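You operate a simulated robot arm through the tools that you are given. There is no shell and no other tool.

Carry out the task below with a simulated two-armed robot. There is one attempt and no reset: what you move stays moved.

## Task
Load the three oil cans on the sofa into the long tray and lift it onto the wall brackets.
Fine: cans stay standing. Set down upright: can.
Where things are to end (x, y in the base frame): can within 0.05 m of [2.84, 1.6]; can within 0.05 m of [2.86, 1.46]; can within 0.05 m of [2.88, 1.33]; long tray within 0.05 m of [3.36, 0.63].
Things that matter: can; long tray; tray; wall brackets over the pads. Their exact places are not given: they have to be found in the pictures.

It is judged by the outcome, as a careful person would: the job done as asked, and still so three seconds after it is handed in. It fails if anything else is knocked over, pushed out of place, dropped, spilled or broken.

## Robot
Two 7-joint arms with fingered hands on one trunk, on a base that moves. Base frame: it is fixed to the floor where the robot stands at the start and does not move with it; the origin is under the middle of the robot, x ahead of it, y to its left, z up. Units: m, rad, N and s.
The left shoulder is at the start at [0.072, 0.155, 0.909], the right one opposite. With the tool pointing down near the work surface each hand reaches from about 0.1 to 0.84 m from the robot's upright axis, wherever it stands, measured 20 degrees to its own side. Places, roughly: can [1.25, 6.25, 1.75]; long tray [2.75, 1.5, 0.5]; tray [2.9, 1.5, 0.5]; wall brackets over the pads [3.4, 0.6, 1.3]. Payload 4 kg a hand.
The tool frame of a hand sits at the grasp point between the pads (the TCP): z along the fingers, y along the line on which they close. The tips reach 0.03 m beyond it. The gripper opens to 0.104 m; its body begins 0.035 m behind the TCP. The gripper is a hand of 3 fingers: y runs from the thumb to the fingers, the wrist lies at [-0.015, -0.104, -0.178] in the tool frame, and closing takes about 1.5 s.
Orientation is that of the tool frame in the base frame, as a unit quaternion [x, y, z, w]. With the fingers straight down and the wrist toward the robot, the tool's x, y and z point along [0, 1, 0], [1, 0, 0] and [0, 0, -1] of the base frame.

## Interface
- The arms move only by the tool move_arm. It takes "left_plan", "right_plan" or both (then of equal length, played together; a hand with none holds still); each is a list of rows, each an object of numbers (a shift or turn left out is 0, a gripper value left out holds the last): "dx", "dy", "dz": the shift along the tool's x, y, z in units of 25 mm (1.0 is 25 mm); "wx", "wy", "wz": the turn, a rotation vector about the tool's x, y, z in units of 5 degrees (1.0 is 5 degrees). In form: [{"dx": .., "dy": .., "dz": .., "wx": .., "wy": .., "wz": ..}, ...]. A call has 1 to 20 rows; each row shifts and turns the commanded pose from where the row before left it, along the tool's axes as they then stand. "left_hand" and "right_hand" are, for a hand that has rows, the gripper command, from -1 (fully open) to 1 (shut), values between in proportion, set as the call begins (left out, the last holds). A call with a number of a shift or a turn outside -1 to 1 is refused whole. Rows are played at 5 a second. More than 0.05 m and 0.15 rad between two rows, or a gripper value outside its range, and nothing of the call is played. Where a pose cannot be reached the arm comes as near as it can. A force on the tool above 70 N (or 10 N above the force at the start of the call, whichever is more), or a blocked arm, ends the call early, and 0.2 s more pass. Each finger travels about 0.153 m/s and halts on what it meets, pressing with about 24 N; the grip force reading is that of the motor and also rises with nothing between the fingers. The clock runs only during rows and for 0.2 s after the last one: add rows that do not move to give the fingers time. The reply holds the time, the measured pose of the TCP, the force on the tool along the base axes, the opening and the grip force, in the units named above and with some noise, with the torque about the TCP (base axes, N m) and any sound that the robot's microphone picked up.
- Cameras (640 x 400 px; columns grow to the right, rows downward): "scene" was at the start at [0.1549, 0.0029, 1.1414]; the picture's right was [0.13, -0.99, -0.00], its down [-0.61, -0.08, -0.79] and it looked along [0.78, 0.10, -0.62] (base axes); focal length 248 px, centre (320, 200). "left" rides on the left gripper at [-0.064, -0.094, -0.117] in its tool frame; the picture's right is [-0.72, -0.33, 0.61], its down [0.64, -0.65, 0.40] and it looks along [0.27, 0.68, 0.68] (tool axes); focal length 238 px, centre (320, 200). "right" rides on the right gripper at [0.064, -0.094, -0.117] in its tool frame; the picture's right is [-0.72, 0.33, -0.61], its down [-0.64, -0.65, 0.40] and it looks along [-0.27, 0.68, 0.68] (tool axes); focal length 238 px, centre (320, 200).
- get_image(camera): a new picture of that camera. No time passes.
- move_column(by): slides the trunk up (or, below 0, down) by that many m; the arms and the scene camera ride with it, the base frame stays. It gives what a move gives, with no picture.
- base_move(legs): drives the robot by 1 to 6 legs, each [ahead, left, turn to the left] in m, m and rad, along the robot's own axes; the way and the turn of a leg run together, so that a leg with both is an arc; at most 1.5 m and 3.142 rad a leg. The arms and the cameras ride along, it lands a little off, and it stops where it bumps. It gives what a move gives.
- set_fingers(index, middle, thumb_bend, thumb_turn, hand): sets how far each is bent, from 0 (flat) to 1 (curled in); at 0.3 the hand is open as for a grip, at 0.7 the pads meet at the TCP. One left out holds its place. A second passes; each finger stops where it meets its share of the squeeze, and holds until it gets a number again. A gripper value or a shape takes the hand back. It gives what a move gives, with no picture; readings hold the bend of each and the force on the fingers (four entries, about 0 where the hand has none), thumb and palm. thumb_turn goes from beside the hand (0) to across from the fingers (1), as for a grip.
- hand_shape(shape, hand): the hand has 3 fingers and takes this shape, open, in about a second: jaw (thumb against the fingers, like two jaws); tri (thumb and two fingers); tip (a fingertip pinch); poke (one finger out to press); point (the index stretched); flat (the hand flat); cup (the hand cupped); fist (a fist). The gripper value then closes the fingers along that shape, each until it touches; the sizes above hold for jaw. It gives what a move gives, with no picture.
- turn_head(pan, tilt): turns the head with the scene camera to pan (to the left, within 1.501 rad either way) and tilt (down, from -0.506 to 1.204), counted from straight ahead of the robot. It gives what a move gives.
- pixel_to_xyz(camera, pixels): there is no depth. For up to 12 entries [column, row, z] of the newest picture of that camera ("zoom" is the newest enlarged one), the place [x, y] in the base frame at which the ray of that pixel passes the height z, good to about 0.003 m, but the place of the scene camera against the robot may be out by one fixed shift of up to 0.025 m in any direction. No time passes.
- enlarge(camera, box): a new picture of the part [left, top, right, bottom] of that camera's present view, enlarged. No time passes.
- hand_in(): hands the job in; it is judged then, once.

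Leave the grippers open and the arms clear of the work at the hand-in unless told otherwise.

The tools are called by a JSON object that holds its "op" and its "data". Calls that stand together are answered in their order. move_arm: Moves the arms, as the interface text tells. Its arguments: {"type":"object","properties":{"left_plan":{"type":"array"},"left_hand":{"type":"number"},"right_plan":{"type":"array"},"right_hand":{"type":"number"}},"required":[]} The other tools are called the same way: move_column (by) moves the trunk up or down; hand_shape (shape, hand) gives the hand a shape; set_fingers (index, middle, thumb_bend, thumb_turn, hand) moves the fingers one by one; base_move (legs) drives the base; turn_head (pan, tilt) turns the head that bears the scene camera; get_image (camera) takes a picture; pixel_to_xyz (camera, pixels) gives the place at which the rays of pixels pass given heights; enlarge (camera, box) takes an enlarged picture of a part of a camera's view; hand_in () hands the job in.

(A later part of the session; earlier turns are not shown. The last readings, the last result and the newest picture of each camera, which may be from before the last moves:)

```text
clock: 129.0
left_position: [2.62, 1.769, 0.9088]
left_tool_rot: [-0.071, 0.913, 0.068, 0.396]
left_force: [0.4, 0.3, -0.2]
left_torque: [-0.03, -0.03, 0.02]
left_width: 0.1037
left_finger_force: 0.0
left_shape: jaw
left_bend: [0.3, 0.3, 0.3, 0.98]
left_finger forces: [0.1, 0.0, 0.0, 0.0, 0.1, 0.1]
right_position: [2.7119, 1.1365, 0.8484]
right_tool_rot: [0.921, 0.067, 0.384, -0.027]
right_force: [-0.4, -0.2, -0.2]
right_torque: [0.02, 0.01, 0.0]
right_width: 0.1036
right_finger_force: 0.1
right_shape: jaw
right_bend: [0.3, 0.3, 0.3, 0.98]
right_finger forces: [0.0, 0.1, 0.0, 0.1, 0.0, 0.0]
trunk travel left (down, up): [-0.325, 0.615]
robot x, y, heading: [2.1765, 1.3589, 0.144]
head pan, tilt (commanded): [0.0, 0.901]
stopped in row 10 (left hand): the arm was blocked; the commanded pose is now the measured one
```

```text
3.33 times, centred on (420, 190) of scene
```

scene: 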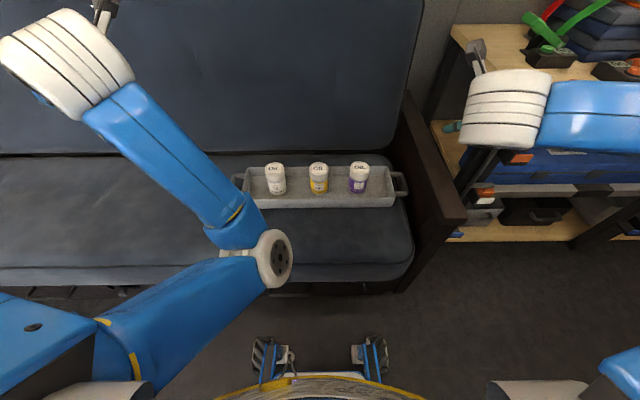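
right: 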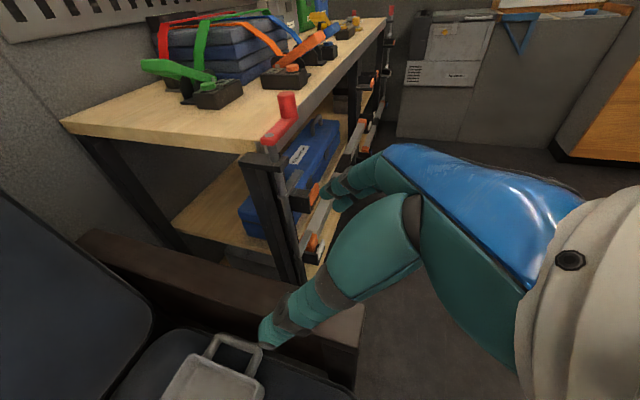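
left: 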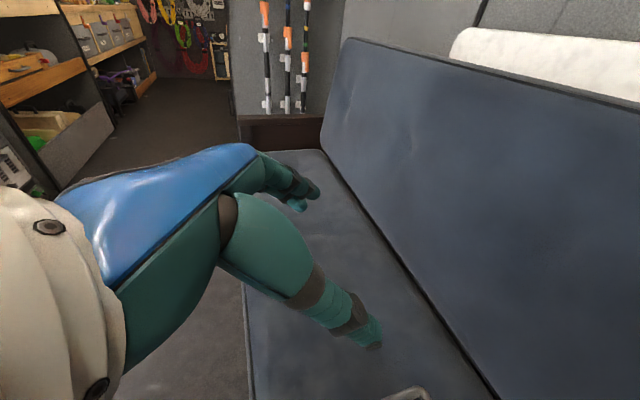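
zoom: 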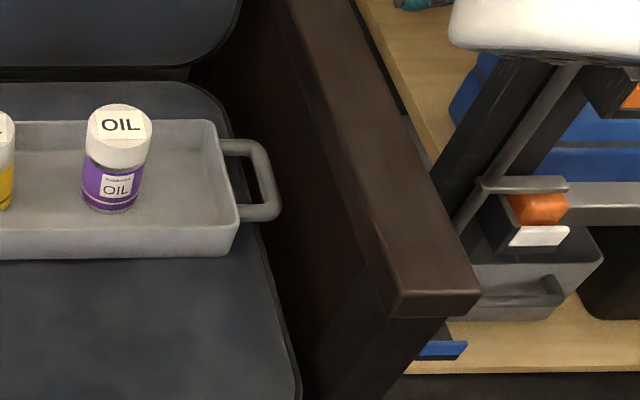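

{"op": "pixel_to_xyz", "data": {"camera": "right", "pixels": [[358, 347, 0.55], [358, 347, 0.6], [358, 347, 0.65], [365, 305, 0.6], [365, 305, 0.65], [300, 312, 0.6], [200, 290, 0.6]]}}

{"op": "pixel_to_xyz", "data": {"camera": "scene", "pixels": [[441, 225, 0.6], [441, 225, 0.65], [467, 217, 0.6], [467, 217, 0.65], [425, 180, 0.6], [425, 180, 0.65]]}}

```text
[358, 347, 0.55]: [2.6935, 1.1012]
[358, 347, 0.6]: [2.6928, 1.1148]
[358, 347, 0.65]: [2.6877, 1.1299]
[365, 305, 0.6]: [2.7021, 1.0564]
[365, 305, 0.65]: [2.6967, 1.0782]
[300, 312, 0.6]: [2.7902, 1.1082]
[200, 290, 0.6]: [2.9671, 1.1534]
```

```text
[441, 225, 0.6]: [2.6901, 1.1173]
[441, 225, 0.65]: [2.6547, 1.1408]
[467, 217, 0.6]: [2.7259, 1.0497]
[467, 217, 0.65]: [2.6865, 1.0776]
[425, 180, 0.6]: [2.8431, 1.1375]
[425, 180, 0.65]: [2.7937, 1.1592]
```

The bars lie about ±0.29 m from the tray's middle at z ≈ 0.49; the right bar has only ≈ 3.6 cm to the armrest (top z ≈ 0.555). I'll grip bar and end wall together: one side inside the tray, the other just outside the bar. I move both hands to pre-grasp points behind and above the handles, half way first.

{"op": "move_arm", "data": {"left_plan": [{"dx": 0.44, "dy": -0.19, "dz": 0.808, "wx": 0.061, "wy": 0.031, "wz": -0.019}, {"dx": 0.44, "dy": -0.19, "dz": 0.808, "wx": 0.061, "wy": 0.031, "wz": -0.019}, {"dx": 0.44, "dy": -0.19, "dz": 0.808, "wx": 0.061, "wy": 0.031, "wz": -0.019}, {"dx": 0.44, "dy": -0.19, "dz": 0.808, "wx": 0.061, "wy": 0.031, "wz": -0.019}, {"dx": 0.44, "dy": -0.19, "dz": 0.808, "wx": 0.061, "wy": 0.031, "wz": -0.019}, {"dx": 0.44, "dy": -0.19, "dz": 0.808, "wx": 0.061, "wy": 0.031, "wz": -0.019}, {}], "right_plan": [{"dx": -0.31, "dy": -0.11, "dz": 0.6935}, {"dx": -0.31, "dy": -0.11, "dz": 0.6935}, {"dx": -0.31, "dy": -0.11, "dz": 0.6935}, {"dx": -0.31, "dy": -0.11, "dz": 0.6935}, {"dx": -0.31, "dy": -0.11, "dz": 0.6935}, {"dx": -0.31, "dy": -0.11, "dz": 0.6935}, {}], "left_hand": -0.635, "right_hand": -0.635}}

{"op": "get_image", "data": {"camera": "scene"}}

{"op": "get_image", "data": {"camera": "left"}}

{"op": "get_image", "data": {"camera": "right"}}

```text
clock: 129.9
left_position: [2.6314, 1.7999, 0.8693]
left_tool_rot: [-0.086, 0.9, 0.124, 0.408]
left_force: [0.0, -0.5, 0.2]
left_torque: [-0.04, 0.03, -0.01]
left_width: 0.0852
left_finger_force: 0.0
left_shape: jaw
left_bend: [0.27, 0.34, 0.47, 0.99]
left_finger forces: [0.0, 0.0, 0.0, 0.1, 0.0, 0.1]
right_position: [2.7355, 1.15, 0.7888]
right_tool_rot: [0.921, 0.068, 0.384, -0.027]
right_force: [-0.1, -0.3, 0.0]
right_torque: [-0.01, 0.0, 0.01]
right_width: 0.0856
right_finger_force: 0.1
right_shape: jaw
right_bend: [0.27, 0.34, 0.47, 0.99]
right_finger forces: [0.0, 0.1, 0.0, 0.0, 0.0, 0.0]
trunk travel left (down, up): [-0.325, 0.615]
robot x, y, heading: [2.1729, 1.3577, 0.137]
head pan, tilt (commanded): [0.0, 0.901]
stopped in row 4 (left hand): the arm was blocked; the commanded pose is now the measured one
```

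```text
taken
```

scene: 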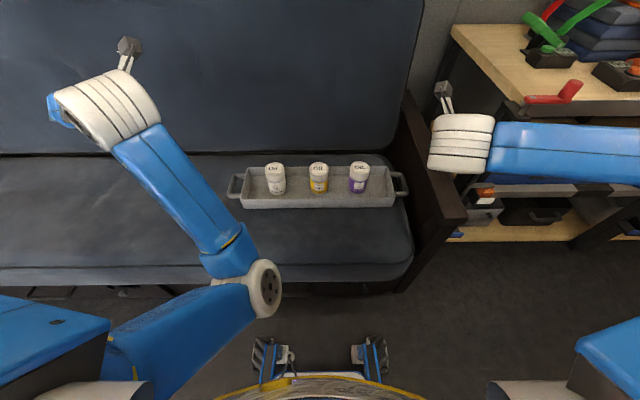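

```text
taken
```

left: 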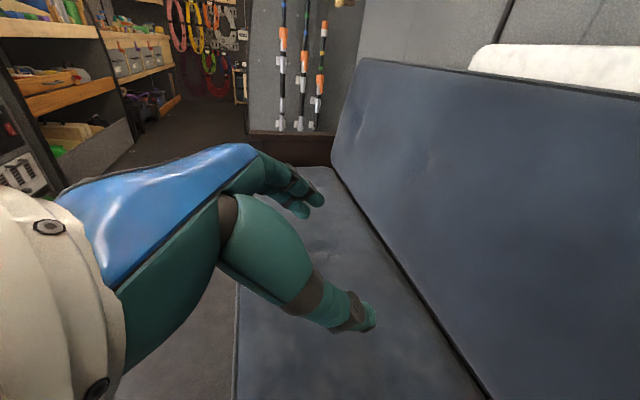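

```text
taken
```

right: 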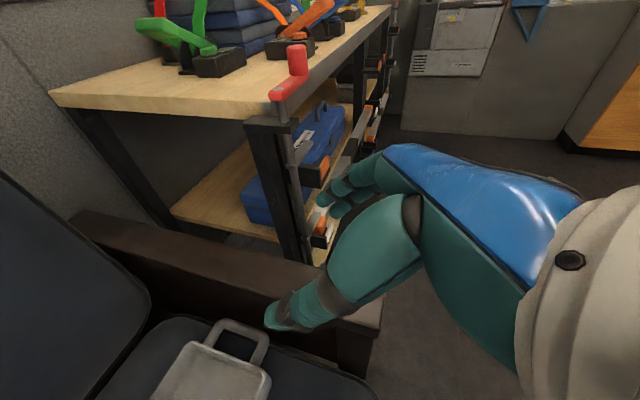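

The left arm is blocked – its elbow hangs inside and low, against my own body. I need the left elbow outside like the right one. I back out: untilt and turn the left hand back, rising, and see how the elbow moves.

{"op": "move_arm", "data": {"left_plan": [{"wy": 1, "dz": -0.4}, {"wy": 1, "dz": -0.4}, {"wy": 1, "dz": -0.4}, {"wy": 1, "dz": -0.4}, {"wy": 1, "dz": -0.4}, {"wy": 1, "dz": -0.4}, {"wy": 1, "dz": -0.4}, {"wy": 1, "dz": -0.4}, {"wy": 1, "dz": -0.4}, {"wz": 1}, {"wz": 1}, {"wz": 1}, {"wz": 1}, {"wz": 1}, {"wz": 1}, {"wz": 1}, {"wz": 1}, {"wz": 1}, {}]}}

{"op": "get_image", "data": {"camera": "scene"}}

```text
clock: 133.9
left_position: [2.5939, 1.7766, 0.9428]
left_tool_rot: [0.263, 0.961, 0.085, -0.001]
left_force: [-0.3, -0.2, -0.1]
left_torque: [0.02, 0.01, 0.0]
left_width: 0.0853
left_finger_force: 0.0
left_shape: jaw
left_bend: [0.27, 0.34, 0.47, 0.99]
left_finger forces: [0.0, 0.1, 0.0, 0.1, 0.0, 0.0]
right_position: [2.7345, 1.1487, 0.7883]
right_tool_rot: [0.92, 0.068, 0.384, -0.027]
right_force: [0.7, -1.0, -1.3]
right_torque: [0.02, 0.04, 0.0]
right_width: 0.0853
right_finger_force: 0.2
right_shape: jaw
right_bend: [0.27, 0.34, 0.47, 0.99]
right_finger forces: [0.1, 0.0, 0.1, 0.0, 0.1, 0.1]
trunk travel left (down, up): [-0.325, 0.615]
robot x, y, heading: [2.1774, 1.3596, 0.143]
head pan, tilt (commanded): [0.0, 0.901]
```

```text
taken
```

scene: 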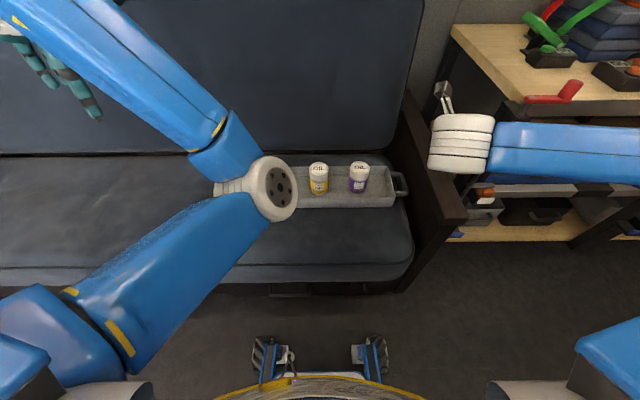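

{"op": "move_arm", "data": {"left_plan": [{"wz": 1, "dz": -0.5}, {"wz": 1, "dz": -0.5}, {"wz": 1, "dz": -0.5}, {"wz": 1, "dz": -0.5}, {"wz": 1, "dz": -0.5}, {"wz": 1, "dz": -0.5}, {"wz": 1, "dz": -0.5}, {"wz": 1, "dz": -0.5}, {"wz": 1}, {"wz": 1}, {}]}}

{"op": "get_image", "data": {"camera": "scene"}}

```text
clock: 136.3
left_position: [2.5889, 1.7596, 1.042]
left_tool_rot: [0.644, 0.76, 0.076, -0.037]
left_force: [0.0, 0.0, 0.0]
left_torque: [-0.02, -0.02, 0.0]
left_width: 0.0854
left_finger_force: 0.0
left_shape: jaw
left_bend: [0.27, 0.34, 0.47, 0.99]
left_finger forces: [0.1, 0.0, 0.0, 0.0, 0.0, 0.1]
right_position: [2.7342, 1.1502, 0.7895]
right_tool_rot: [0.92, 0.067, 0.384, -0.027]
right_force: [0.3, -1.0, -0.6]
right_torque: [-0.01, 0.0, 0.01]
right_width: 0.0852
right_finger_force: 0.0
right_shape: jaw
right_bend: [0.27, 0.34, 0.47, 0.99]
right_finger forces: [0.0, 0.0, 0.1, 0.0, 0.0, 0.0]
trunk travel left (down, up): [-0.325, 0.615]
robot x, y, heading: [2.1769, 1.3585, 0.138]
head pan, tilt (commanded): [0.0, 0.901]
```

```text
taken
```

scene: 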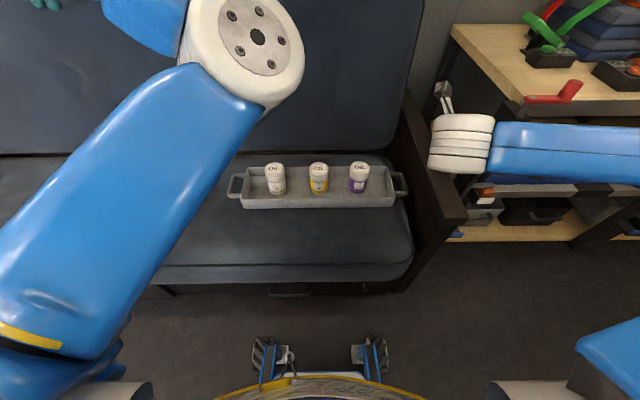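

The elbow rises. I keep turning the left hand clockwise to carry the elbow over to the outside.

{"op": "move_arm", "data": {"left_plan": [{"wz": 1}, {"wz": 1}, {"wz": 1}, {"wz": 1}, {"wz": 1}, {"wz": 1}, {"wz": 1}, {"wz": 1}, {"wz": 1}, {"wz": 1}, {}]}}

{"op": "get_image", "data": {"camera": "scene"}}

```text
clock: 138.9
left_position: [2.5888, 1.779, 0.9944]
left_tool_rot: [0.897, 0.435, -0.004, -0.082]
left_force: [-1.1, 0.5, -0.4]
left_torque: [0.03, -0.04, 0.01]
left_width: 0.0853
left_finger_force: 0.1
left_shape: jaw
left_bend: [0.27, 0.34, 0.47, 0.99]
left_finger forces: [0.0, 0.1, 0.0, 0.0, 0.1, 0.0]
right_position: [2.7315, 1.1482, 0.7894]
right_tool_rot: [0.92, 0.068, 0.385, -0.028]
right_force: [-0.9, 0.5, 0.3]
right_torque: [-0.03, 0.02, 0.02]
right_width: 0.0852
right_finger_force: 0.0
right_shape: jaw
right_bend: [0.27, 0.34, 0.47, 0.99]
right_finger forces: [0.1, 0.0, 0.1, 0.0, 0.0, 0.0]
trunk travel left (down, up): [-0.325, 0.615]
robot x, y, heading: [2.1759, 1.3575, 0.14]
head pan, tilt (commanded): [0.0, 0.901]
stopped in row 11 (left hand): the arm was blocked; the commanded pose is now the measured one
```

```text
taken
```

scene: 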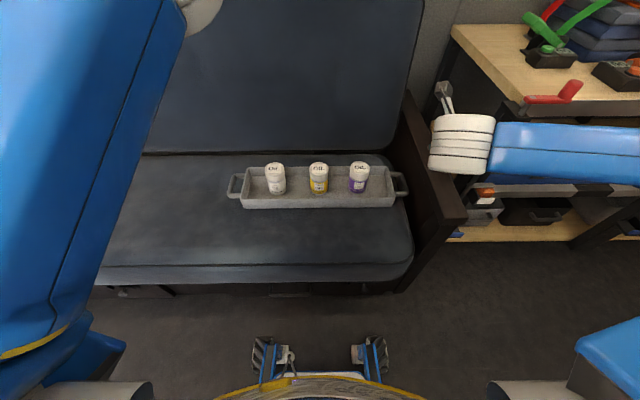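

{"op": "turn_head", "data": {"pan": 0.5, "tilt": 0.2}}

{"op": "get_image", "data": {"camera": "scene"}}

```text
clock: 140.0
left_position: [2.5892, 1.7797, 0.9949]
left_tool_rot: [0.897, 0.435, -0.003, -0.082]
left_force: [-0.2, 1.5, -0.1]
left_torque: [0.03, 0.0, -0.04]
left_width: 0.0852
left_finger_force: 0.0
left_shape: jaw
left_bend: [0.27, 0.34, 0.47, 0.99]
left_finger forces: [0.0, 0.0, 0.0, 0.0, 0.1, 0.0]
right_position: [2.7325, 1.1498, 0.7909]
right_tool_rot: [0.92, 0.069, 0.386, -0.027]
right_force: [0.8, 0.1, -1.3]
right_torque: [-0.03, 0.0, 0.0]
right_width: 0.0853
right_finger_force: 0.2
right_shape: jaw
right_bend: [0.27, 0.34, 0.47, 0.99]
right_finger forces: [0.0, 0.0, 0.0, 0.0, 0.0, 0.1]
trunk travel left (down, up): [-0.325, 0.615]
robot x, y, heading: [2.1762, 1.3572, 0.144]
head pan, tilt (commanded): [0.499, 0.201]
```

```text
taken
```

scene: 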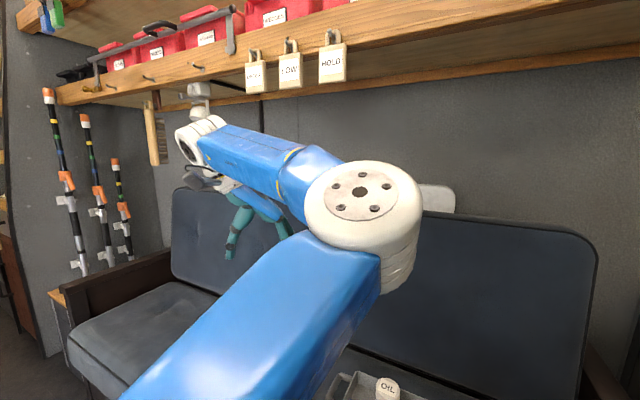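

The elbow is still on the inner side (in front of the shoulder). It got there while the hand worked across the middle, so I retrace that way backwards in free air: hand back to default orientation, then over the tray middle, then out to the left.

{"op": "move_arm", "data": {"left_plan": [{"wx": -0.132, "wy": -0.141, "wz": -0.926}, {"wx": -0.132, "wy": -0.141, "wz": -0.926}, {"wx": -0.132, "wy": -0.141, "wz": -0.926}, {"wx": -0.132, "wy": -0.141, "wz": -0.926}, {"wx": -0.132, "wy": -0.141, "wz": -0.926}, {"wx": -0.132, "wy": -0.141, "wz": -0.926}, {"wx": -0.132, "wy": -0.141, "wz": -0.926}, {"wx": -0.132, "wy": -0.141, "wz": -0.926}, {"wx": -0.132, "wy": -0.141, "wz": -0.926}, {"wx": -0.132, "wy": -0.141, "wz": -0.926}, {}]}}

{"op": "turn_head", "data": {"pan": 0.0, "tilt": 0.9}}

{"op": "get_image", "data": {"camera": "scene"}}

```text
clock: 142.4
left_position: [2.5899, 1.7788, 0.997]
left_tool_rot: [0.655, 0.755, 0.001, -0.002]
left_force: [0.3, -0.2, 0.8]
left_torque: [0.0, 0.02, 0.01]
left_width: 0.0852
left_finger_force: 0.1
left_shape: jaw
left_bend: [0.27, 0.34, 0.47, 0.99]
left_finger forces: [0.1, 0.1, 0.1, 0.1, 0.1, 0.0]
right_position: [2.7331, 1.1495, 0.7894]
right_tool_rot: [0.92, 0.068, 0.385, -0.027]
right_force: [-0.6, -0.2, -0.3]
right_torque: [-0.01, -0.02, 0.0]
right_width: 0.0854
right_finger_force: 0.2
right_shape: jaw
right_bend: [0.27, 0.34, 0.47, 0.99]
right_finger forces: [0.0, 0.0, 0.1, 0.1, 0.0, 0.0]
trunk travel left (down, up): [-0.325, 0.615]
robot x, y, heading: [2.1762, 1.3607, 0.148]
head pan, tilt (commanded): [0.499, 0.201]
```

```text
clock: 143.5
left_position: [2.59, 1.7772, 0.998]
left_tool_rot: [0.657, 0.754, 0.002, -0.002]
left_force: [-0.2, -0.5, -0.1]
left_torque: [-0.03, -0.02, 0.01]
left_width: 0.0853
left_finger_force: 0.0
left_shape: jaw
left_bend: [0.27, 0.34, 0.47, 0.99]
left_finger forces: [0.1, 0.0, 0.0, 0.1, 0.0, 0.1]
right_position: [2.7324, 1.1487, 0.7895]
right_tool_rot: [0.92, 0.068, 0.385, -0.027]
right_force: [0.4, -0.4, 0.2]
right_torque: [0.05, 0.01, -0.02]
right_width: 0.0855
right_finger_force: 0.0
right_shape: jaw
right_bend: [0.27, 0.34, 0.47, 0.99]
right_finger forces: [0.0, 0.0, 0.1, 0.1, 0.1, 0.0]
trunk travel left (down, up): [-0.325, 0.615]
robot x, y, heading: [2.1762, 1.3579, 0.143]
head pan, tilt (commanded): [0.0, 0.901]
```

```text
taken
```

scene: 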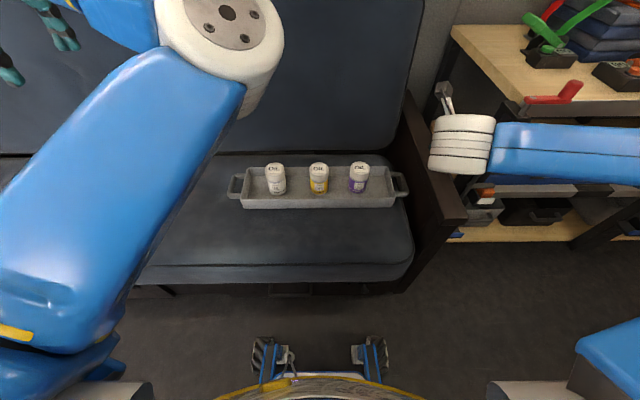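

{"op": "move_arm", "data": {"left_plan": [{"dy": 0.63, "dx": -0.886, "dz": 0.43}, {"dy": 0.63, "dx": -0.886, "dz": 0.43}, {"dy": 0.63, "dx": -0.886, "dz": 0.43}, {"dy": 0.63, "dx": -0.886, "dz": 0.43}, {"dy": 0.63, "dx": -0.886, "dz": 0.43}, {"dy": 0.63, "dx": -0.886, "dz": 0.43}, {"dy": 0.63, "dx": -0.886, "dz": 0.43}, {"dy": 0.63, "dx": -0.886, "dz": 0.43}, {"dy": 0.63, "dx": -0.886, "dz": 0.43}, {"dy": 0.63, "dx": -0.886, "dz": 0.43}, {"dy": 0.63, "dx": -0.886, "dz": 0.43}, {"dy": 0.63, "dx": -0.886, "dz": 0.43}, {"dy": 0.63, "dx": -0.886, "dz": 0.43}, {"dy": 0.63, "dx": -0.886, "dz": 0.43}, {}]}}

{"op": "get_image", "data": {"camera": "scene"}}

```text
clock: 146.9
left_position: [2.8545, 1.5349, 0.8584]
left_tool_rot: [0.638, 0.77, 0.012, 0.004]
left_force: [0.4, 0.0, -0.2]
left_torque: [0.02, 0.01, -0.01]
left_width: 0.0854
left_finger_force: 0.1
left_shape: jaw
left_bend: [0.27, 0.34, 0.47, 0.99]
left_finger forces: [0.0, 0.0, 0.0, 0.0, 0.0, 0.1]
right_position: [2.7313, 1.1501, 0.7907]
right_tool_rot: [0.92, 0.068, 0.385, -0.027]
right_force: [-0.6, 0.2, -0.9]
right_torque: [-0.01, -0.02, 0.01]
right_width: 0.0853
right_finger_force: 0.2
right_shape: jaw
right_bend: [0.27, 0.34, 0.47, 0.99]
right_finger forces: [0.0, 0.1, 0.0, 0.0, 0.0, 0.1]
trunk travel left (down, up): [-0.325, 0.615]
robot x, y, heading: [2.1738, 1.359, 0.146]
head pan, tilt (commanded): [0.0, 0.901]
stopped in row 15 (left hand): the arm was blocked; the commanded pose is now the measured one
```

```text
taken
```

scene: 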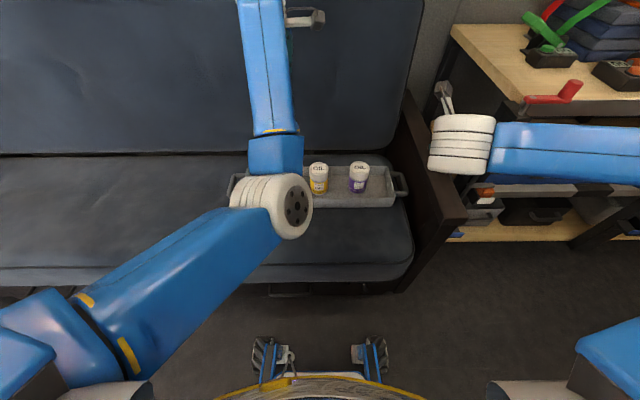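

The elbow is now below the arm line. Turning the hand counter-clockwise should swing it from below to the outside; the hand is high above the tray (z 0.86). I try 50°.

{"op": "move_arm", "data": {"left_plan": [{"wz": -1}, {"wz": -1}, {"wz": -1}, {"wz": -1}, {"wz": -1}, {"wz": -1}, {"wz": -1}, {"wz": -1}, {"wz": -1}, {"wz": -1}, {}]}}

{"op": "get_image", "data": {"camera": "scene"}}

```text
clock: 149.3
left_position: [2.854, 1.5291, 0.8578]
left_tool_rot: [0.256, 0.967, 0.009, 0.007]
left_force: [0.2, -0.6, -0.2]
left_torque: [0.0, -0.03, 0.01]
left_width: 0.0855
left_finger_force: 0.1
left_shape: jaw
left_bend: [0.27, 0.34, 0.47, 0.99]
left_finger forces: [0.1, 0.1, 0.0, 0.0, 0.0, 0.1]
right_position: [2.7321, 1.15, 0.7915]
right_tool_rot: [0.92, 0.069, 0.386, -0.027]
right_force: [0.4, 0.3, -0.1]
right_torque: [0.02, 0.01, 0.0]
right_width: 0.0849
right_finger_force: 0.0
right_shape: jaw
right_bend: [0.27, 0.34, 0.47, 0.99]
right_finger forces: [0.0, 0.1, 0.0, 0.0, 0.1, 0.1]
trunk travel left (down, up): [-0.325, 0.615]
robot x, y, heading: [2.1793, 1.358, 0.143]
head pan, tilt (commanded): [0.0, 0.901]
```

```text
taken
```

scene: 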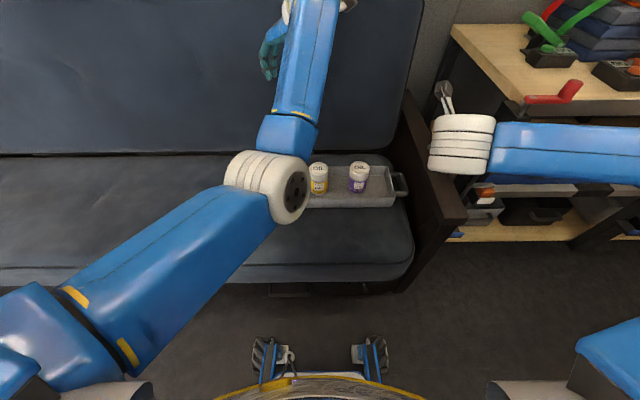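

The elbow is now left of and below the arm line – the right direction. I continue to the full quarter turn.

{"op": "move_arm", "data": {"left_plan": [{"wz": -1}, {"wz": -1}, {"wz": -1}, {"wz": -1}, {"wz": -1}, {"wz": -1}, {"wz": -1}, {"wz": -0.6}, {}]}}

{"op": "get_image", "data": {"camera": "scene"}}

```text
clock: 151.3
left_position: [2.8527, 1.5293, 0.8568]
left_tool_rot: [-0.073, 0.997, 0.006, 0.01]
left_force: [0.2, -0.6, -0.1]
left_torque: [0.01, 0.0, 0.04]
left_width: 0.085
left_finger_force: 0.1
left_shape: jaw
left_bend: [0.27, 0.34, 0.47, 0.99]
left_finger forces: [0.0, 0.1, 0.0, 0.0, 0.1, 0.1]
left hand out of reach, approached as far as the arm can: row 8
right_position: [2.7318, 1.1489, 0.7903]
right_tool_rot: [0.919, 0.068, 0.387, -0.026]
right_force: [0.3, -0.3, -0.3]
right_torque: [0.03, -0.02, 0.0]
right_width: 0.0853
right_finger_force: 0.1
right_shape: jaw
right_bend: [0.27, 0.34, 0.47, 0.99]
right_finger forces: [0.1, 0.0, 0.0, 0.0, 0.0, 0.0]
trunk travel left (down, up): [-0.325, 0.615]
robot x, y, heading: [2.178, 1.3596, 0.142]
head pan, tilt (commanded): [0.0, 0.901]
```

```text
taken
```

scene: 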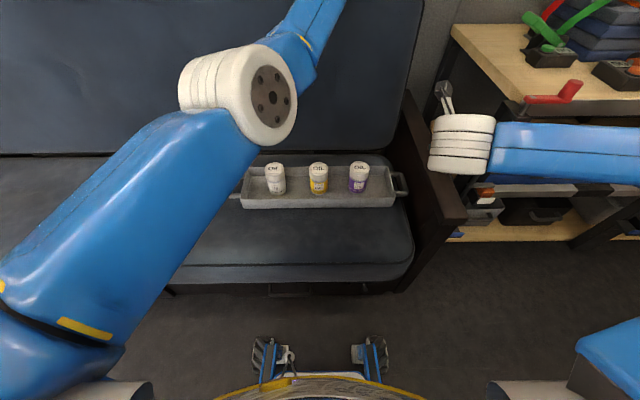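

The arm is now nearly straight with the elbow slightly left/up of the line. I pull the hand straight back so that the elbow bends outward.

{"op": "move_arm", "data": {"left_plan": [{"dx": 0.6}, {"dx": 0.8}, {"dx": 0.8}, {"dx": 0.8}, {"dx": 0.8}, {}]}}

{"op": "get_image", "data": {"camera": "scene"}}

```text
clock: 152.9
left_position: [2.8197, 1.5847, 0.8739]
left_tool_rot: [-0.125, 0.992, 0.003, 0.025]
left_force: [0.0, 0.1, -0.2]
left_torque: [-0.02, -0.01, 0.0]
left_width: 0.0852
left_finger_force: 0.2
left_shape: jaw
left_bend: [0.27, 0.34, 0.47, 0.99]
left_finger forces: [0.0, 0.0, 0.1, 0.0, 0.1, 0.0]
left hand out of reach, approached as far as the arm can: row 3, 4, 5
right_position: [2.7294, 1.15, 0.793]
right_tool_rot: [0.92, 0.068, 0.386, -0.026]
right_force: [0.6, 0.2, 0.3]
right_torque: [0.01, 0.03, 0.0]
right_width: 0.0854
right_finger_force: 0.0
right_shape: jaw
right_bend: [0.27, 0.34, 0.47, 0.99]
right_finger forces: [0.0, 0.0, 0.1, 0.0, 0.0, 0.1]
trunk travel left (down, up): [-0.325, 0.615]
robot x, y, heading: [2.1729, 1.3577, 0.147]
head pan, tilt (commanded): [0.0, 0.901]
stopped in row 6 (left hand): the arm was blocked; the commanded pose is now the measured one
```

```text
taken
```

scene: 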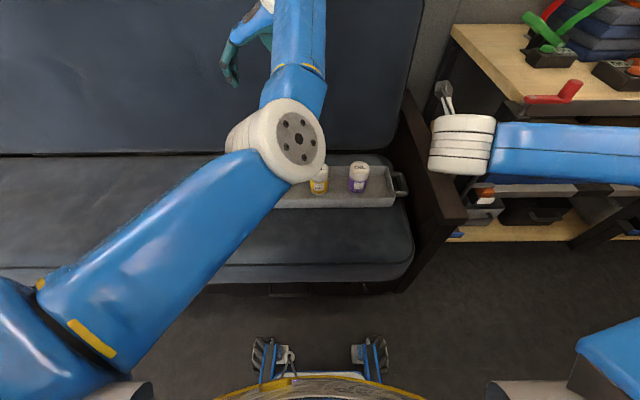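

Pulling back hits a wrist limit. But the earlier block came from tilting with the arm too folded. I try the planned grip posture at full distance instead: slide the left hand to the left above the left handle, then tilt there.

{"op": "move_arm", "data": {"left_plan": [{"dy": 0.9, "dx": -0.05, "wy": 0.096, "wz": 0.19}, {"dy": 0.9, "dx": -0.05, "wy": 0.096, "wz": 0.19}, {"dy": 0.9, "dx": -0.05, "wy": 0.096, "wz": 0.19}, {"dy": 0.9, "dx": -0.05, "wy": 0.096, "wz": 0.19}, {"dy": 0.9, "dx": -0.05, "wy": 0.096, "wz": 0.19}, {"dy": 0.9, "dx": -0.05, "wy": 0.096, "wz": 0.19}, {}]}}

{"op": "get_image", "data": {"camera": "scene"}}

```text
clock: 154.5
left_position: [2.7995, 1.7129, 0.873]
left_tool_rot: [-0.07, 0.998, 0.003, -0.002]
left_force: [0.0, 0.2, 0.1]
left_torque: [-0.01, 0.0, -0.02]
left_width: 0.0852
left_finger_force: 0.1
left_shape: jaw
left_bend: [0.27, 0.34, 0.47, 0.99]
left_finger forces: [0.1, 0.1, 0.0, 0.1, 0.0, 0.0]
right_position: [2.7299, 1.15, 0.7906]
right_tool_rot: [0.92, 0.068, 0.386, -0.026]
right_force: [-0.4, 0.5, 0.0]
right_torque: [-0.02, 0.0, 0.02]
right_width: 0.0853
right_finger_force: 0.0
right_shape: jaw
right_bend: [0.27, 0.34, 0.47, 0.99]
right_finger forces: [0.1, 0.1, 0.0, 0.0, 0.1, 0.0]
trunk travel left (down, up): [-0.325, 0.615]
robot x, y, heading: [2.1726, 1.3606, 0.145]
head pan, tilt (commanded): [0.0, 0.901]
```

```text
taken
```

scene: 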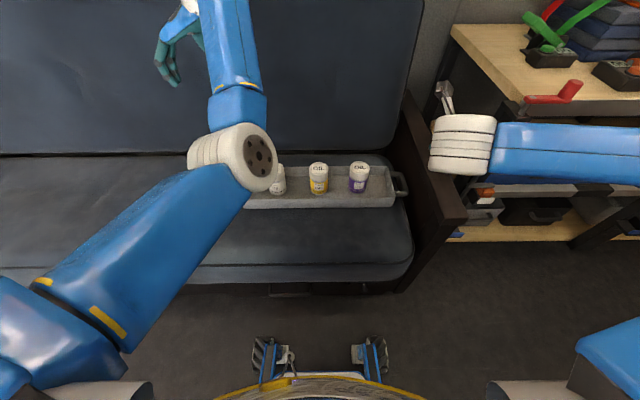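

This posture works: hand above the left handle at z 0.87, turned properly. Now the 45° tilt here.

{"op": "move_arm", "data": {"left_plan": [{"wy": -1}, {"wy": -1}, {"wy": -1}, {"wy": -1}, {"wy": -1}, {"wy": -1}, {"wy": -1}, {"wy": -1}, {"wy": -1}, {}]}}

{"op": "get_image", "data": {"camera": "scene"}}

{"op": "get_image", "data": {"camera": "left"}}

```text
clock: 156.7
left_position: [2.7972, 1.728, 0.883]
left_tool_rot: [-0.074, 0.918, 0.04, 0.387]
left_force: [-0.3, 0.7, -0.2]
left_torque: [0.03, 0.03, 0.0]
left_width: 0.0853
left_finger_force: 0.1
left_shape: jaw
left_bend: [0.27, 0.34, 0.47, 0.99]
left_finger forces: [0.0, 0.1, 0.1, 0.0, 0.0, 0.1]
right_position: [2.7306, 1.1506, 0.7916]
right_tool_rot: [0.919, 0.069, 0.387, -0.027]
right_force: [0.0, -0.3, 0.0]
right_torque: [-0.01, 0.01, 0.05]
right_width: 0.0851
right_finger_force: 0.1
right_shape: jaw
right_bend: [0.27, 0.34, 0.47, 0.99]
right_finger forces: [0.0, 0.0, 0.0, 0.1, 0.0, 0.0]
trunk travel left (down, up): [-0.325, 0.615]
robot x, y, heading: [2.1775, 1.3611, 0.14]
head pan, tilt (commanded): [0.0, 0.901]
```

```text
taken
```

scene: 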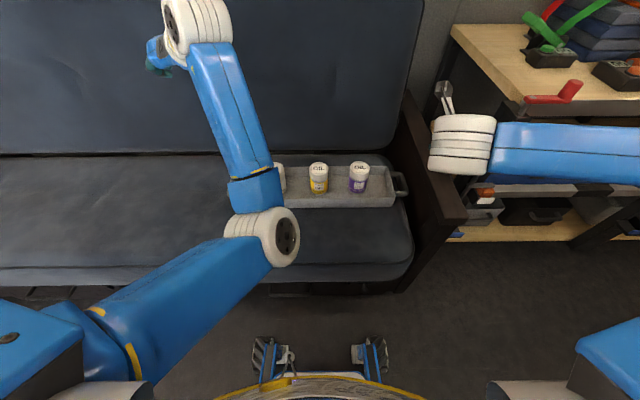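

```text
taken
```

left: 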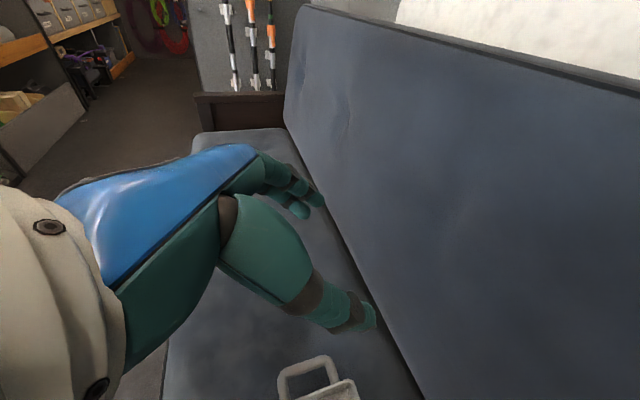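

The left hand now holds the grip posture (within 2°). I lower it vertically toward the left handle, and bring the right hand above the right handle (both to z ≈ 0.69).

{"op": "move_arm", "data": {"left_plan": [{"dx": 0.629, "dz": 0.785, "wx": 0.037, "wy": 0.02}, {"dx": 0.629, "dz": 0.785, "wx": 0.037, "wy": 0.02}, {"dx": 0.629, "dz": 0.785, "wx": 0.037, "wy": 0.02}, {"dx": 0.629, "dz": 0.785, "wx": 0.037, "wy": 0.02}, {"dx": 0.629, "dz": 0.785, "wx": 0.037, "wy": 0.02}, {"dx": 0.629, "dz": 0.785, "wx": 0.037, "wy": 0.02}, {"dx": 0.629, "dz": 0.785, "wx": 0.037, "wy": 0.02}, {"dx": 0.629, "dz": 0.785, "wx": 0.037, "wy": 0.02}, {}], "right_plan": [{"dx": 0.2965, "dy": -0.138, "dz": 0.933}, {"dx": 0.2965, "dy": -0.138, "dz": 0.933}, {"dx": 0.2965, "dy": -0.138, "dz": 0.933}, {"dx": 0.2965, "dy": -0.138, "dz": 0.933}, {"dx": 0.2965, "dy": -0.138, "dz": 0.933}, {"dx": 0.2965, "dy": -0.138, "dz": 0.933}, {"dx": 0.2965, "dy": -0.138, "dz": 0.933}, {"dx": 0.2965, "dy": -0.138, "dz": 0.933}, {}]}}

{"op": "get_image", "data": {"camera": "scene"}}

{"op": "get_image", "data": {"camera": "left"}}

{"op": "get_image", "data": {"camera": "right"}}

```text
clock: 158.9
left_position: [2.8147, 1.7887, 0.7083]
left_tool_rot: [-0.078, 0.914, 0.081, 0.391]
left_force: [-0.8, 0.1, -0.2]
left_torque: [-0.01, -0.02, -0.01]
left_width: 0.0854
left_finger_force: 0.1
left_shape: jaw
left_bend: [0.27, 0.34, 0.47, 0.99]
left_finger forces: [0.0, 0.0, 0.0, 0.1, 0.0, 0.0]
right_position: [2.8984, 1.202, 0.7057]
right_tool_rot: [0.919, 0.068, 0.388, -0.027]
right_force: [0.1, -0.8, 0.8]
right_torque: [0.02, 0.0, -0.01]
right_width: 0.0853
right_finger_force: 0.0
right_shape: jaw
right_bend: [0.27, 0.34, 0.47, 0.99]
right_finger forces: [0.1, 0.0, 0.0, 0.0, 0.0, 0.0]
trunk travel left (down, up): [-0.325, 0.615]
robot x, y, heading: [2.1732, 1.3595, 0.14]
head pan, tilt (commanded): [0.0, 0.901]
stopped in row 9 (left hand): the arm was blocked; the commanded pose is now the measured one
```

```text
taken
```

scene: 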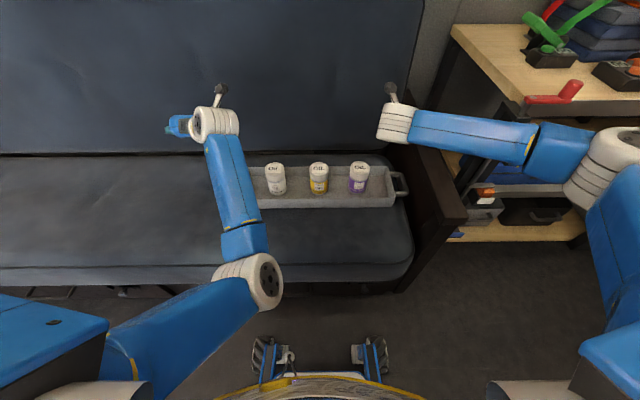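

```text
taken
```

left: 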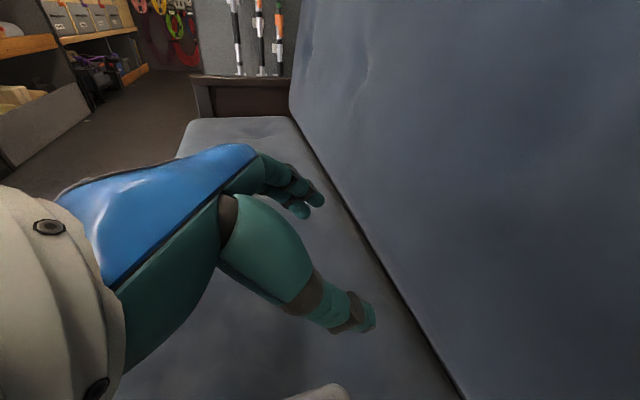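

```text
taken
```

right: 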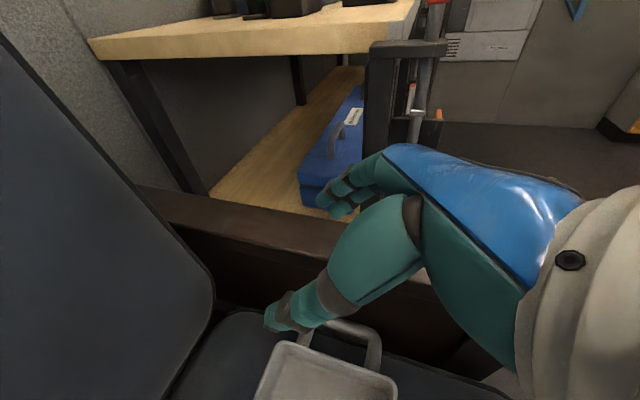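

The left elbow (low, at about (255,285) in the picture) seems to rest on the sofa's front edge, pushing the hand left. Raising the shoulders will lift it: trunk up 0.1 m, then re-aim both hands.

{"op": "move_column", "data": {"by": 0.1}}

{"op": "move_arm", "data": {"left_plan": [{"dx": 0.529, "dy": -0.381, "dz": 0.49, "wx": 0.2, "wy": 0.057, "wz": -0.038}, {"dx": 0.529, "dy": -0.381, "dz": 0.49, "wx": 0.2, "wy": 0.057, "wz": -0.038}, {"dx": 0.529, "dy": -0.381, "dz": 0.49, "wx": 0.2, "wy": 0.057, "wz": -0.038}, {"dx": 0.529, "dy": -0.381, "dz": 0.49, "wx": 0.2, "wy": 0.057, "wz": -0.038}, {"dx": 0.529, "dy": -0.381, "dz": 0.49, "wx": 0.2, "wy": 0.057, "wz": -0.038}, {"dx": 0.529, "dy": -0.381, "dz": 0.49, "wx": 0.2, "wy": 0.057, "wz": -0.038}, {}], "right_plan": [{"dx": -0.471, "dz": 0.471}, {"dx": -0.471, "dz": 0.471}, {"dx": -0.471, "dz": 0.471}, {"dx": -0.471, "dz": 0.471}, {"dx": -0.471, "dz": 0.471}, {"dx": -0.471, "dz": 0.471}, {}]}}

{"op": "get_image", "data": {"camera": "scene"}}

{"op": "get_image", "data": {"camera": "left"}}

{"op": "get_image", "data": {"camera": "right"}}

```text
clock: 160.2
left_position: [2.8135, 1.7886, 0.8068]
left_tool_rot: [-0.078, 0.914, 0.081, 0.39]
left_force: [-0.4, 0.2, 0.2]
left_torque: [-0.02, 0.01, 0.0]
left_width: 0.0853
left_finger_force: 0.0
left_shape: jaw
left_bend: [0.27, 0.34, 0.47, 0.99]
left_finger forces: [0.0, 0.0, 0.1, 0.1, 0.0, 0.0]
right_position: [2.8984, 1.2012, 0.8056]
right_tool_rot: [0.919, 0.069, 0.387, -0.026]
right_force: [-0.1, 0.0, 1.0]
right_torque: [0.0, -0.02, 0.0]
right_width: 0.0853
right_finger_force: 0.1
right_shape: jaw
right_bend: [0.27, 0.34, 0.47, 0.99]
right_finger forces: [0.0, 0.1, 0.1, 0.1, 0.1, 0.1]
trunk travel left (down, up): [-0.425, 0.515]
robot x, y, heading: [2.1785, 1.3616, 0.135]
head pan, tilt (commanded): [0.0, 0.901]
```

```text
clock: 162.0
left_position: [2.8171, 1.801, 0.7323]
left_tool_rot: [-0.077, 0.912, 0.083, 0.395]
left_force: [-0.1, -0.1, -0.5]
left_torque: [0.0, -0.02, 0.02]
left_width: 0.085
left_finger_force: 0.1
left_shape: jaw
left_bend: [0.27, 0.34, 0.48, 0.99]
left_finger forces: [0.1, 0.0, 0.0, 0.0, 0.0, 0.0]
right_position: [2.897, 1.2017, 0.7067]
right_tool_rot: [0.918, 0.067, 0.389, -0.027]
right_force: [0.0, 1.0, 0.2]
right_torque: [-0.02, 0.01, -0.04]
right_width: 0.0852
right_finger_force: 0.0
right_shape: jaw
right_bend: [0.27, 0.34, 0.47, 0.99]
right_finger forces: [0.0, 0.0, 0.0, 0.0, 0.0, 0.0]
trunk travel left (down, up): [-0.425, 0.515]
robot x, y, heading: [2.1762, 1.3604, 0.142]
head pan, tilt (commanded): [0.0, 0.901]
stopped in row 7 (left hand): the arm was blocked; the commanded pose is now the measured one
```

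```text
taken
```

scene: 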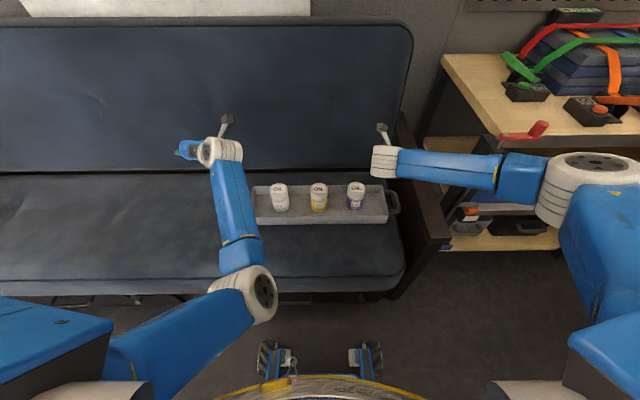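

```text
taken
```

left: 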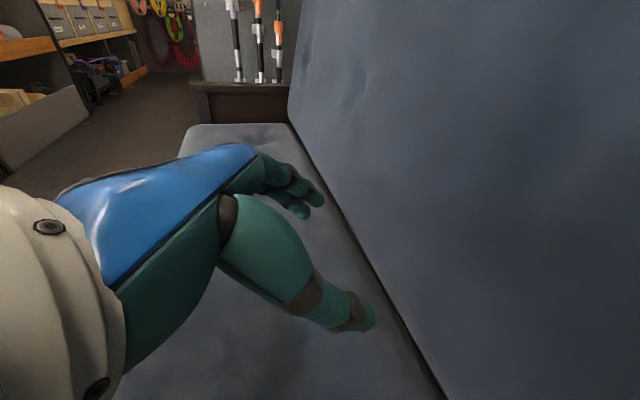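

```text
taken
```

right: 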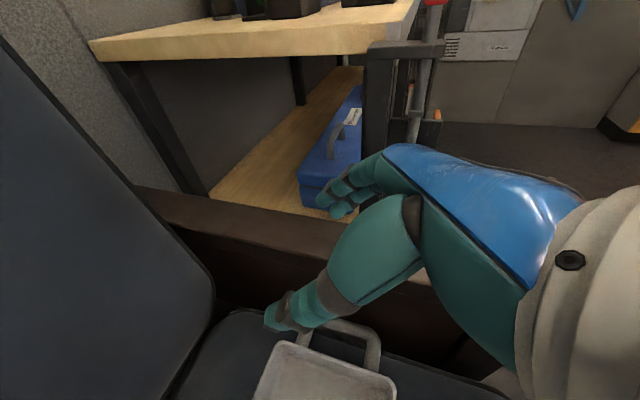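

The left wrist over-bends when the elbow hangs low. To re-pose the arm I point the left fingers forward (horizontal), where the wrist has room, and lift the hand well above everything.

{"op": "move_arm", "data": {"left_plan": [{"dx": -0.6, "dz": -0.6}, {"dx": -0.6, "dz": -0.6}, {"dx": -0.6, "dz": -0.6, "wy": -1}, {"dx": -0.65, "dz": -0.5, "wy": -1}, {"dx": -0.65, "dz": -0.5, "wy": -1}, {"dx": -0.7, "dz": -0.4, "wy": -1}, {"dx": -0.7, "dz": -0.3, "wy": -1}, {"dx": -0.75, "dz": -0.2, "wy": -1}, {"dx": -0.75, "dz": -0.1, "wy": -1}, {"dx": -0.8, "wy": -1}, {"dx": -0.8, "wy": -1}, {}]}}

{"op": "turn_head", "data": {"pan": 0.2, "tilt": 0.6}}

{"op": "get_image", "data": {"camera": "scene"}}

```text
clock: 164.1
left_position: [2.801, 1.8368, 0.9427]
left_tool_rot: [-0.04, 0.732, 0.167, 0.66]
left_force: [-0.4, 0.0, -0.1]
left_torque: [-0.02, 0.02, -0.03]
left_width: 0.0853
left_finger_force: 0.1
left_shape: jaw
left_bend: [0.27, 0.34, 0.48, 0.99]
left_finger forces: [0.0, 0.0, 0.0, 0.0, 0.0, 0.0]
right_position: [2.8942, 1.2008, 0.7081]
right_tool_rot: [0.918, 0.068, 0.389, -0.027]
right_force: [0.0, 1.0, -0.6]
right_torque: [-0.01, 0.0, 0.01]
right_width: 0.0854
right_finger_force: 0.1
right_shape: jaw
right_bend: [0.27, 0.34, 0.47, 0.99]
right_finger forces: [0.1, 0.0, 0.0, 0.0, 0.1, 0.0]
trunk travel left (down, up): [-0.425, 0.515]
robot x, y, heading: [2.1755, 1.3607, 0.146]
head pan, tilt (commanded): [0.0, 0.901]
stopped in row 10 (left hand): the arm was blocked; the commanded pose is now the measured one
```

```text
clock: 164.9
left_position: [2.8019, 1.8349, 0.9427]
left_tool_rot: [-0.038, 0.733, 0.167, 0.658]
left_force: [0.0, -1.0, -0.4]
left_torque: [-0.01, 0.02, 0.01]
left_width: 0.0847
left_finger_force: 0.0
left_shape: jaw
left_bend: [0.27, 0.34, 0.48, 0.99]
left_finger forces: [0.0, 0.0, 0.0, 0.1, 0.0, 0.0]
right_position: [2.8962, 1.2011, 0.7076]
right_tool_rot: [0.918, 0.069, 0.389, -0.027]
right_force: [0.2, -0.7, 0.1]
right_torque: [0.0, -0.04, 0.02]
right_width: 0.0855
right_finger_force: 0.1
right_shape: jaw
right_bend: [0.27, 0.34, 0.47, 0.99]
right_finger forces: [0.0, 0.0, 0.0, 0.0, 0.0, 0.0]
trunk travel left (down, up): [-0.425, 0.515]
robot x, y, heading: [2.1734, 1.3579, 0.148]
head pan, tilt (commanded): [0.201, 0.6]
```

```text
taken
```

scene: 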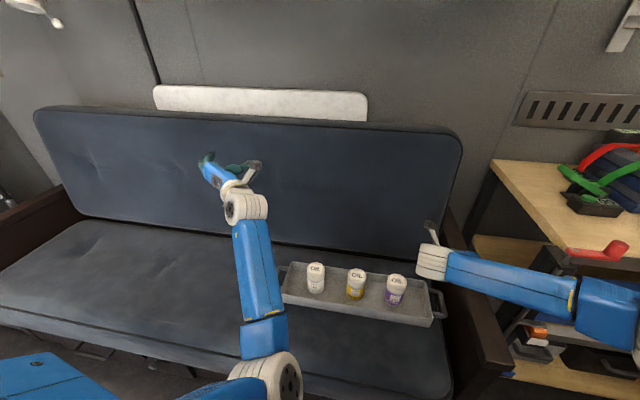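

The left arm seems held by its elbow being under/inside. I'll swing the left hand in a loop around its shoulder – out to the left, then up, then forward – which should carry the elbow to the outside. The space left of me is free. First out to the left.

{"op": "move_arm", "data": {"left_plan": [{"dx": 0.041, "dy": 0.891, "dz": -0.349}, {"dx": 0.041, "dy": 0.891, "dz": -0.349}, {"dx": 0.041, "dy": 0.891, "dz": -0.349}, {"dx": 0.041, "dy": 0.891, "dz": -0.349}, {"dx": 0.041, "dy": 0.891, "dz": -0.349}, {"dx": 0.041, "dy": 0.891, "dz": -0.349}, {"dx": 0.041, "dy": 0.891, "dz": -0.349}, {"dx": 0.041, "dy": 0.891, "dz": -0.349}, {"dx": 0.041, "dy": 0.891, "dz": -0.349}, {"dx": 0.041, "dy": 0.891, "dz": -0.349}, {}]}}

{"op": "turn_head", "data": {"pan": 0.6, "tilt": 0.6}}

{"op": "get_image", "data": {"camera": "scene"}}

```text
clock: 167.3
left_position: [2.6573, 2.0213, 0.9817]
left_tool_rot: [-0.038, 0.734, 0.165, 0.658]
left_force: [-0.5, 0.3, 1.0]
left_torque: [0.0, 0.03, 0.03]
left_width: 0.0849
left_finger_force: 0.1
left_shape: jaw
left_bend: [0.27, 0.34, 0.48, 0.99]
left_finger forces: [0.0, 0.1, 0.1, 0.0, 0.1, 0.0]
right_position: [2.8958, 1.2015, 0.7068]
right_tool_rot: [0.918, 0.068, 0.389, -0.026]
right_force: [0.5, 0.3, 1.4]
right_torque: [-0.03, 0.02, -0.02]
right_width: 0.0854
right_finger_force: 0.1
right_shape: jaw
right_bend: [0.27, 0.34, 0.47, 0.99]
right_finger forces: [0.0, 0.1, 0.1, 0.1, 0.0, 0.1]
trunk travel left (down, up): [-0.425, 0.515]
robot x, y, heading: [2.1752, 1.3591, 0.143]
head pan, tilt (commanded): [0.201, 0.6]
```

```text
clock: 168.2
left_position: [2.6573, 2.0207, 0.9816]
left_tool_rot: [-0.039, 0.733, 0.165, 0.659]
left_force: [-0.3, -0.9, 0.1]
left_torque: [-0.01, -0.01, 0.0]
left_width: 0.0851
left_finger_force: 0.1
left_shape: jaw
left_bend: [0.27, 0.34, 0.48, 0.99]
left_finger forces: [0.0, 0.0, 0.0, 0.0, 0.0, 0.1]
right_position: [2.8948, 1.202, 0.7075]
right_tool_rot: [0.919, 0.068, 0.388, -0.027]
right_force: [-0.6, 0.3, 0.4]
right_torque: [-0.02, 0.02, 0.0]
right_width: 0.0854
right_finger_force: 0.1
right_shape: jaw
right_bend: [0.27, 0.34, 0.47, 0.99]
right_finger forces: [0.0, 0.0, 0.0, 0.1, 0.1, 0.1]
trunk travel left (down, up): [-0.425, 0.515]
robot x, y, heading: [2.1764, 1.3604, 0.144]
head pan, tilt (commanded): [0.6, 0.6]
```

```text
taken
```

scene: 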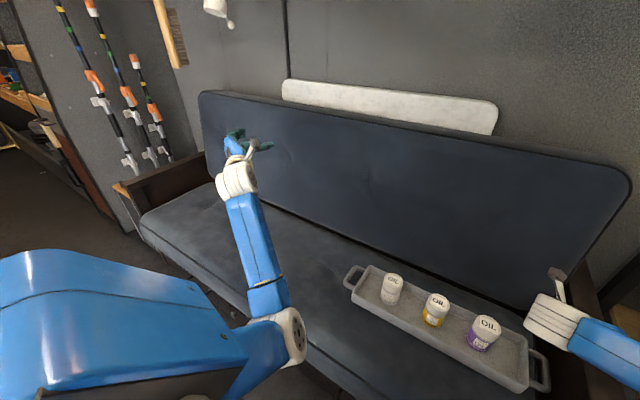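

{"op": "move_arm", "data": {"left_plan": [{"dx": 0.1, "dy": 0.736, "dz": -0.93}, {"dx": 0.1, "dy": 0.736, "dz": -0.93}, {"dx": 0.1, "dy": 0.736, "dz": -0.93}, {"dx": 0.1, "dy": 0.736, "dz": -0.93}, {"dx": 0.1, "dy": 0.736, "dz": -0.93}, {"dx": 0.1, "dy": 0.736, "dz": -0.93}, {"dx": 0.1, "dy": 0.736, "dz": -0.93}, {"dx": 0.1, "dy": 0.736, "dz": -0.93}, {}]}}

{"op": "turn_head", "data": {"pan": 1.1, "tilt": 0.6}}

{"op": "get_image", "data": {"camera": "scene"}}

```text
clock: 170.2
left_position: [2.4359, 2.1105, 1.0022]
left_tool_rot: [-0.039, 0.734, 0.165, 0.658]
left_force: [-0.4, 0.4, 0.3]
left_torque: [0.01, 0.0, 0.01]
left_width: 0.0852
left_finger_force: 0.1
left_shape: jaw
left_bend: [0.27, 0.34, 0.48, 0.99]
left_finger forces: [0.1, 0.0, 0.0, 0.0, 0.1, 0.1]
right_position: [2.8946, 1.202, 0.7058]
right_tool_rot: [0.918, 0.068, 0.389, -0.026]
right_force: [-1.2, -0.1, 0.5]
right_torque: [-0.01, 0.01, 0.01]
right_width: 0.0852
right_finger_force: 0.0
right_shape: jaw
right_bend: [0.27, 0.34, 0.47, 0.99]
right_finger forces: [0.1, 0.0, 0.0, 0.0, 0.1, 0.0]
trunk travel left (down, up): [-0.425, 0.515]
robot x, y, heading: [2.1768, 1.3538, 0.141]
head pan, tilt (commanded): [0.6, 0.6]
```

```text
clock: 171.1
left_position: [2.435, 2.1096, 1.0035]
left_tool_rot: [-0.039, 0.733, 0.165, 0.659]
left_force: [-0.4, -0.8, 0.0]
left_torque: [-0.03, -0.02, 0.01]
left_width: 0.0852
left_finger_force: 0.1
left_shape: jaw
left_bend: [0.27, 0.34, 0.48, 0.99]
left_finger forces: [0.1, 0.1, 0.0, 0.0, 0.0, 0.0]
right_position: [2.8962, 1.2024, 0.7063]
right_tool_rot: [0.918, 0.068, 0.389, -0.027]
right_force: [-0.2, 0.4, 0.3]
right_torque: [-0.04, -0.03, -0.01]
right_width: 0.0851
right_finger_force: 0.0
right_shape: jaw
right_bend: [0.27, 0.34, 0.47, 0.99]
right_finger forces: [0.1, 0.0, 0.1, 0.1, 0.0, 0.0]
trunk travel left (down, up): [-0.425, 0.515]
robot x, y, heading: [2.1802, 1.3588, 0.138]
head pan, tilt (commanded): [1.1, 0.6]
```

```text
taken
```

scene: 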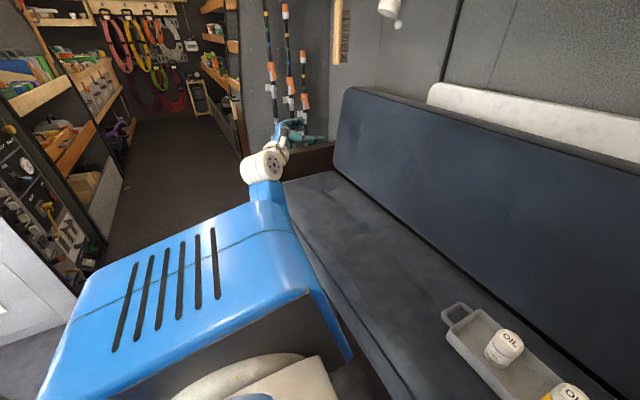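

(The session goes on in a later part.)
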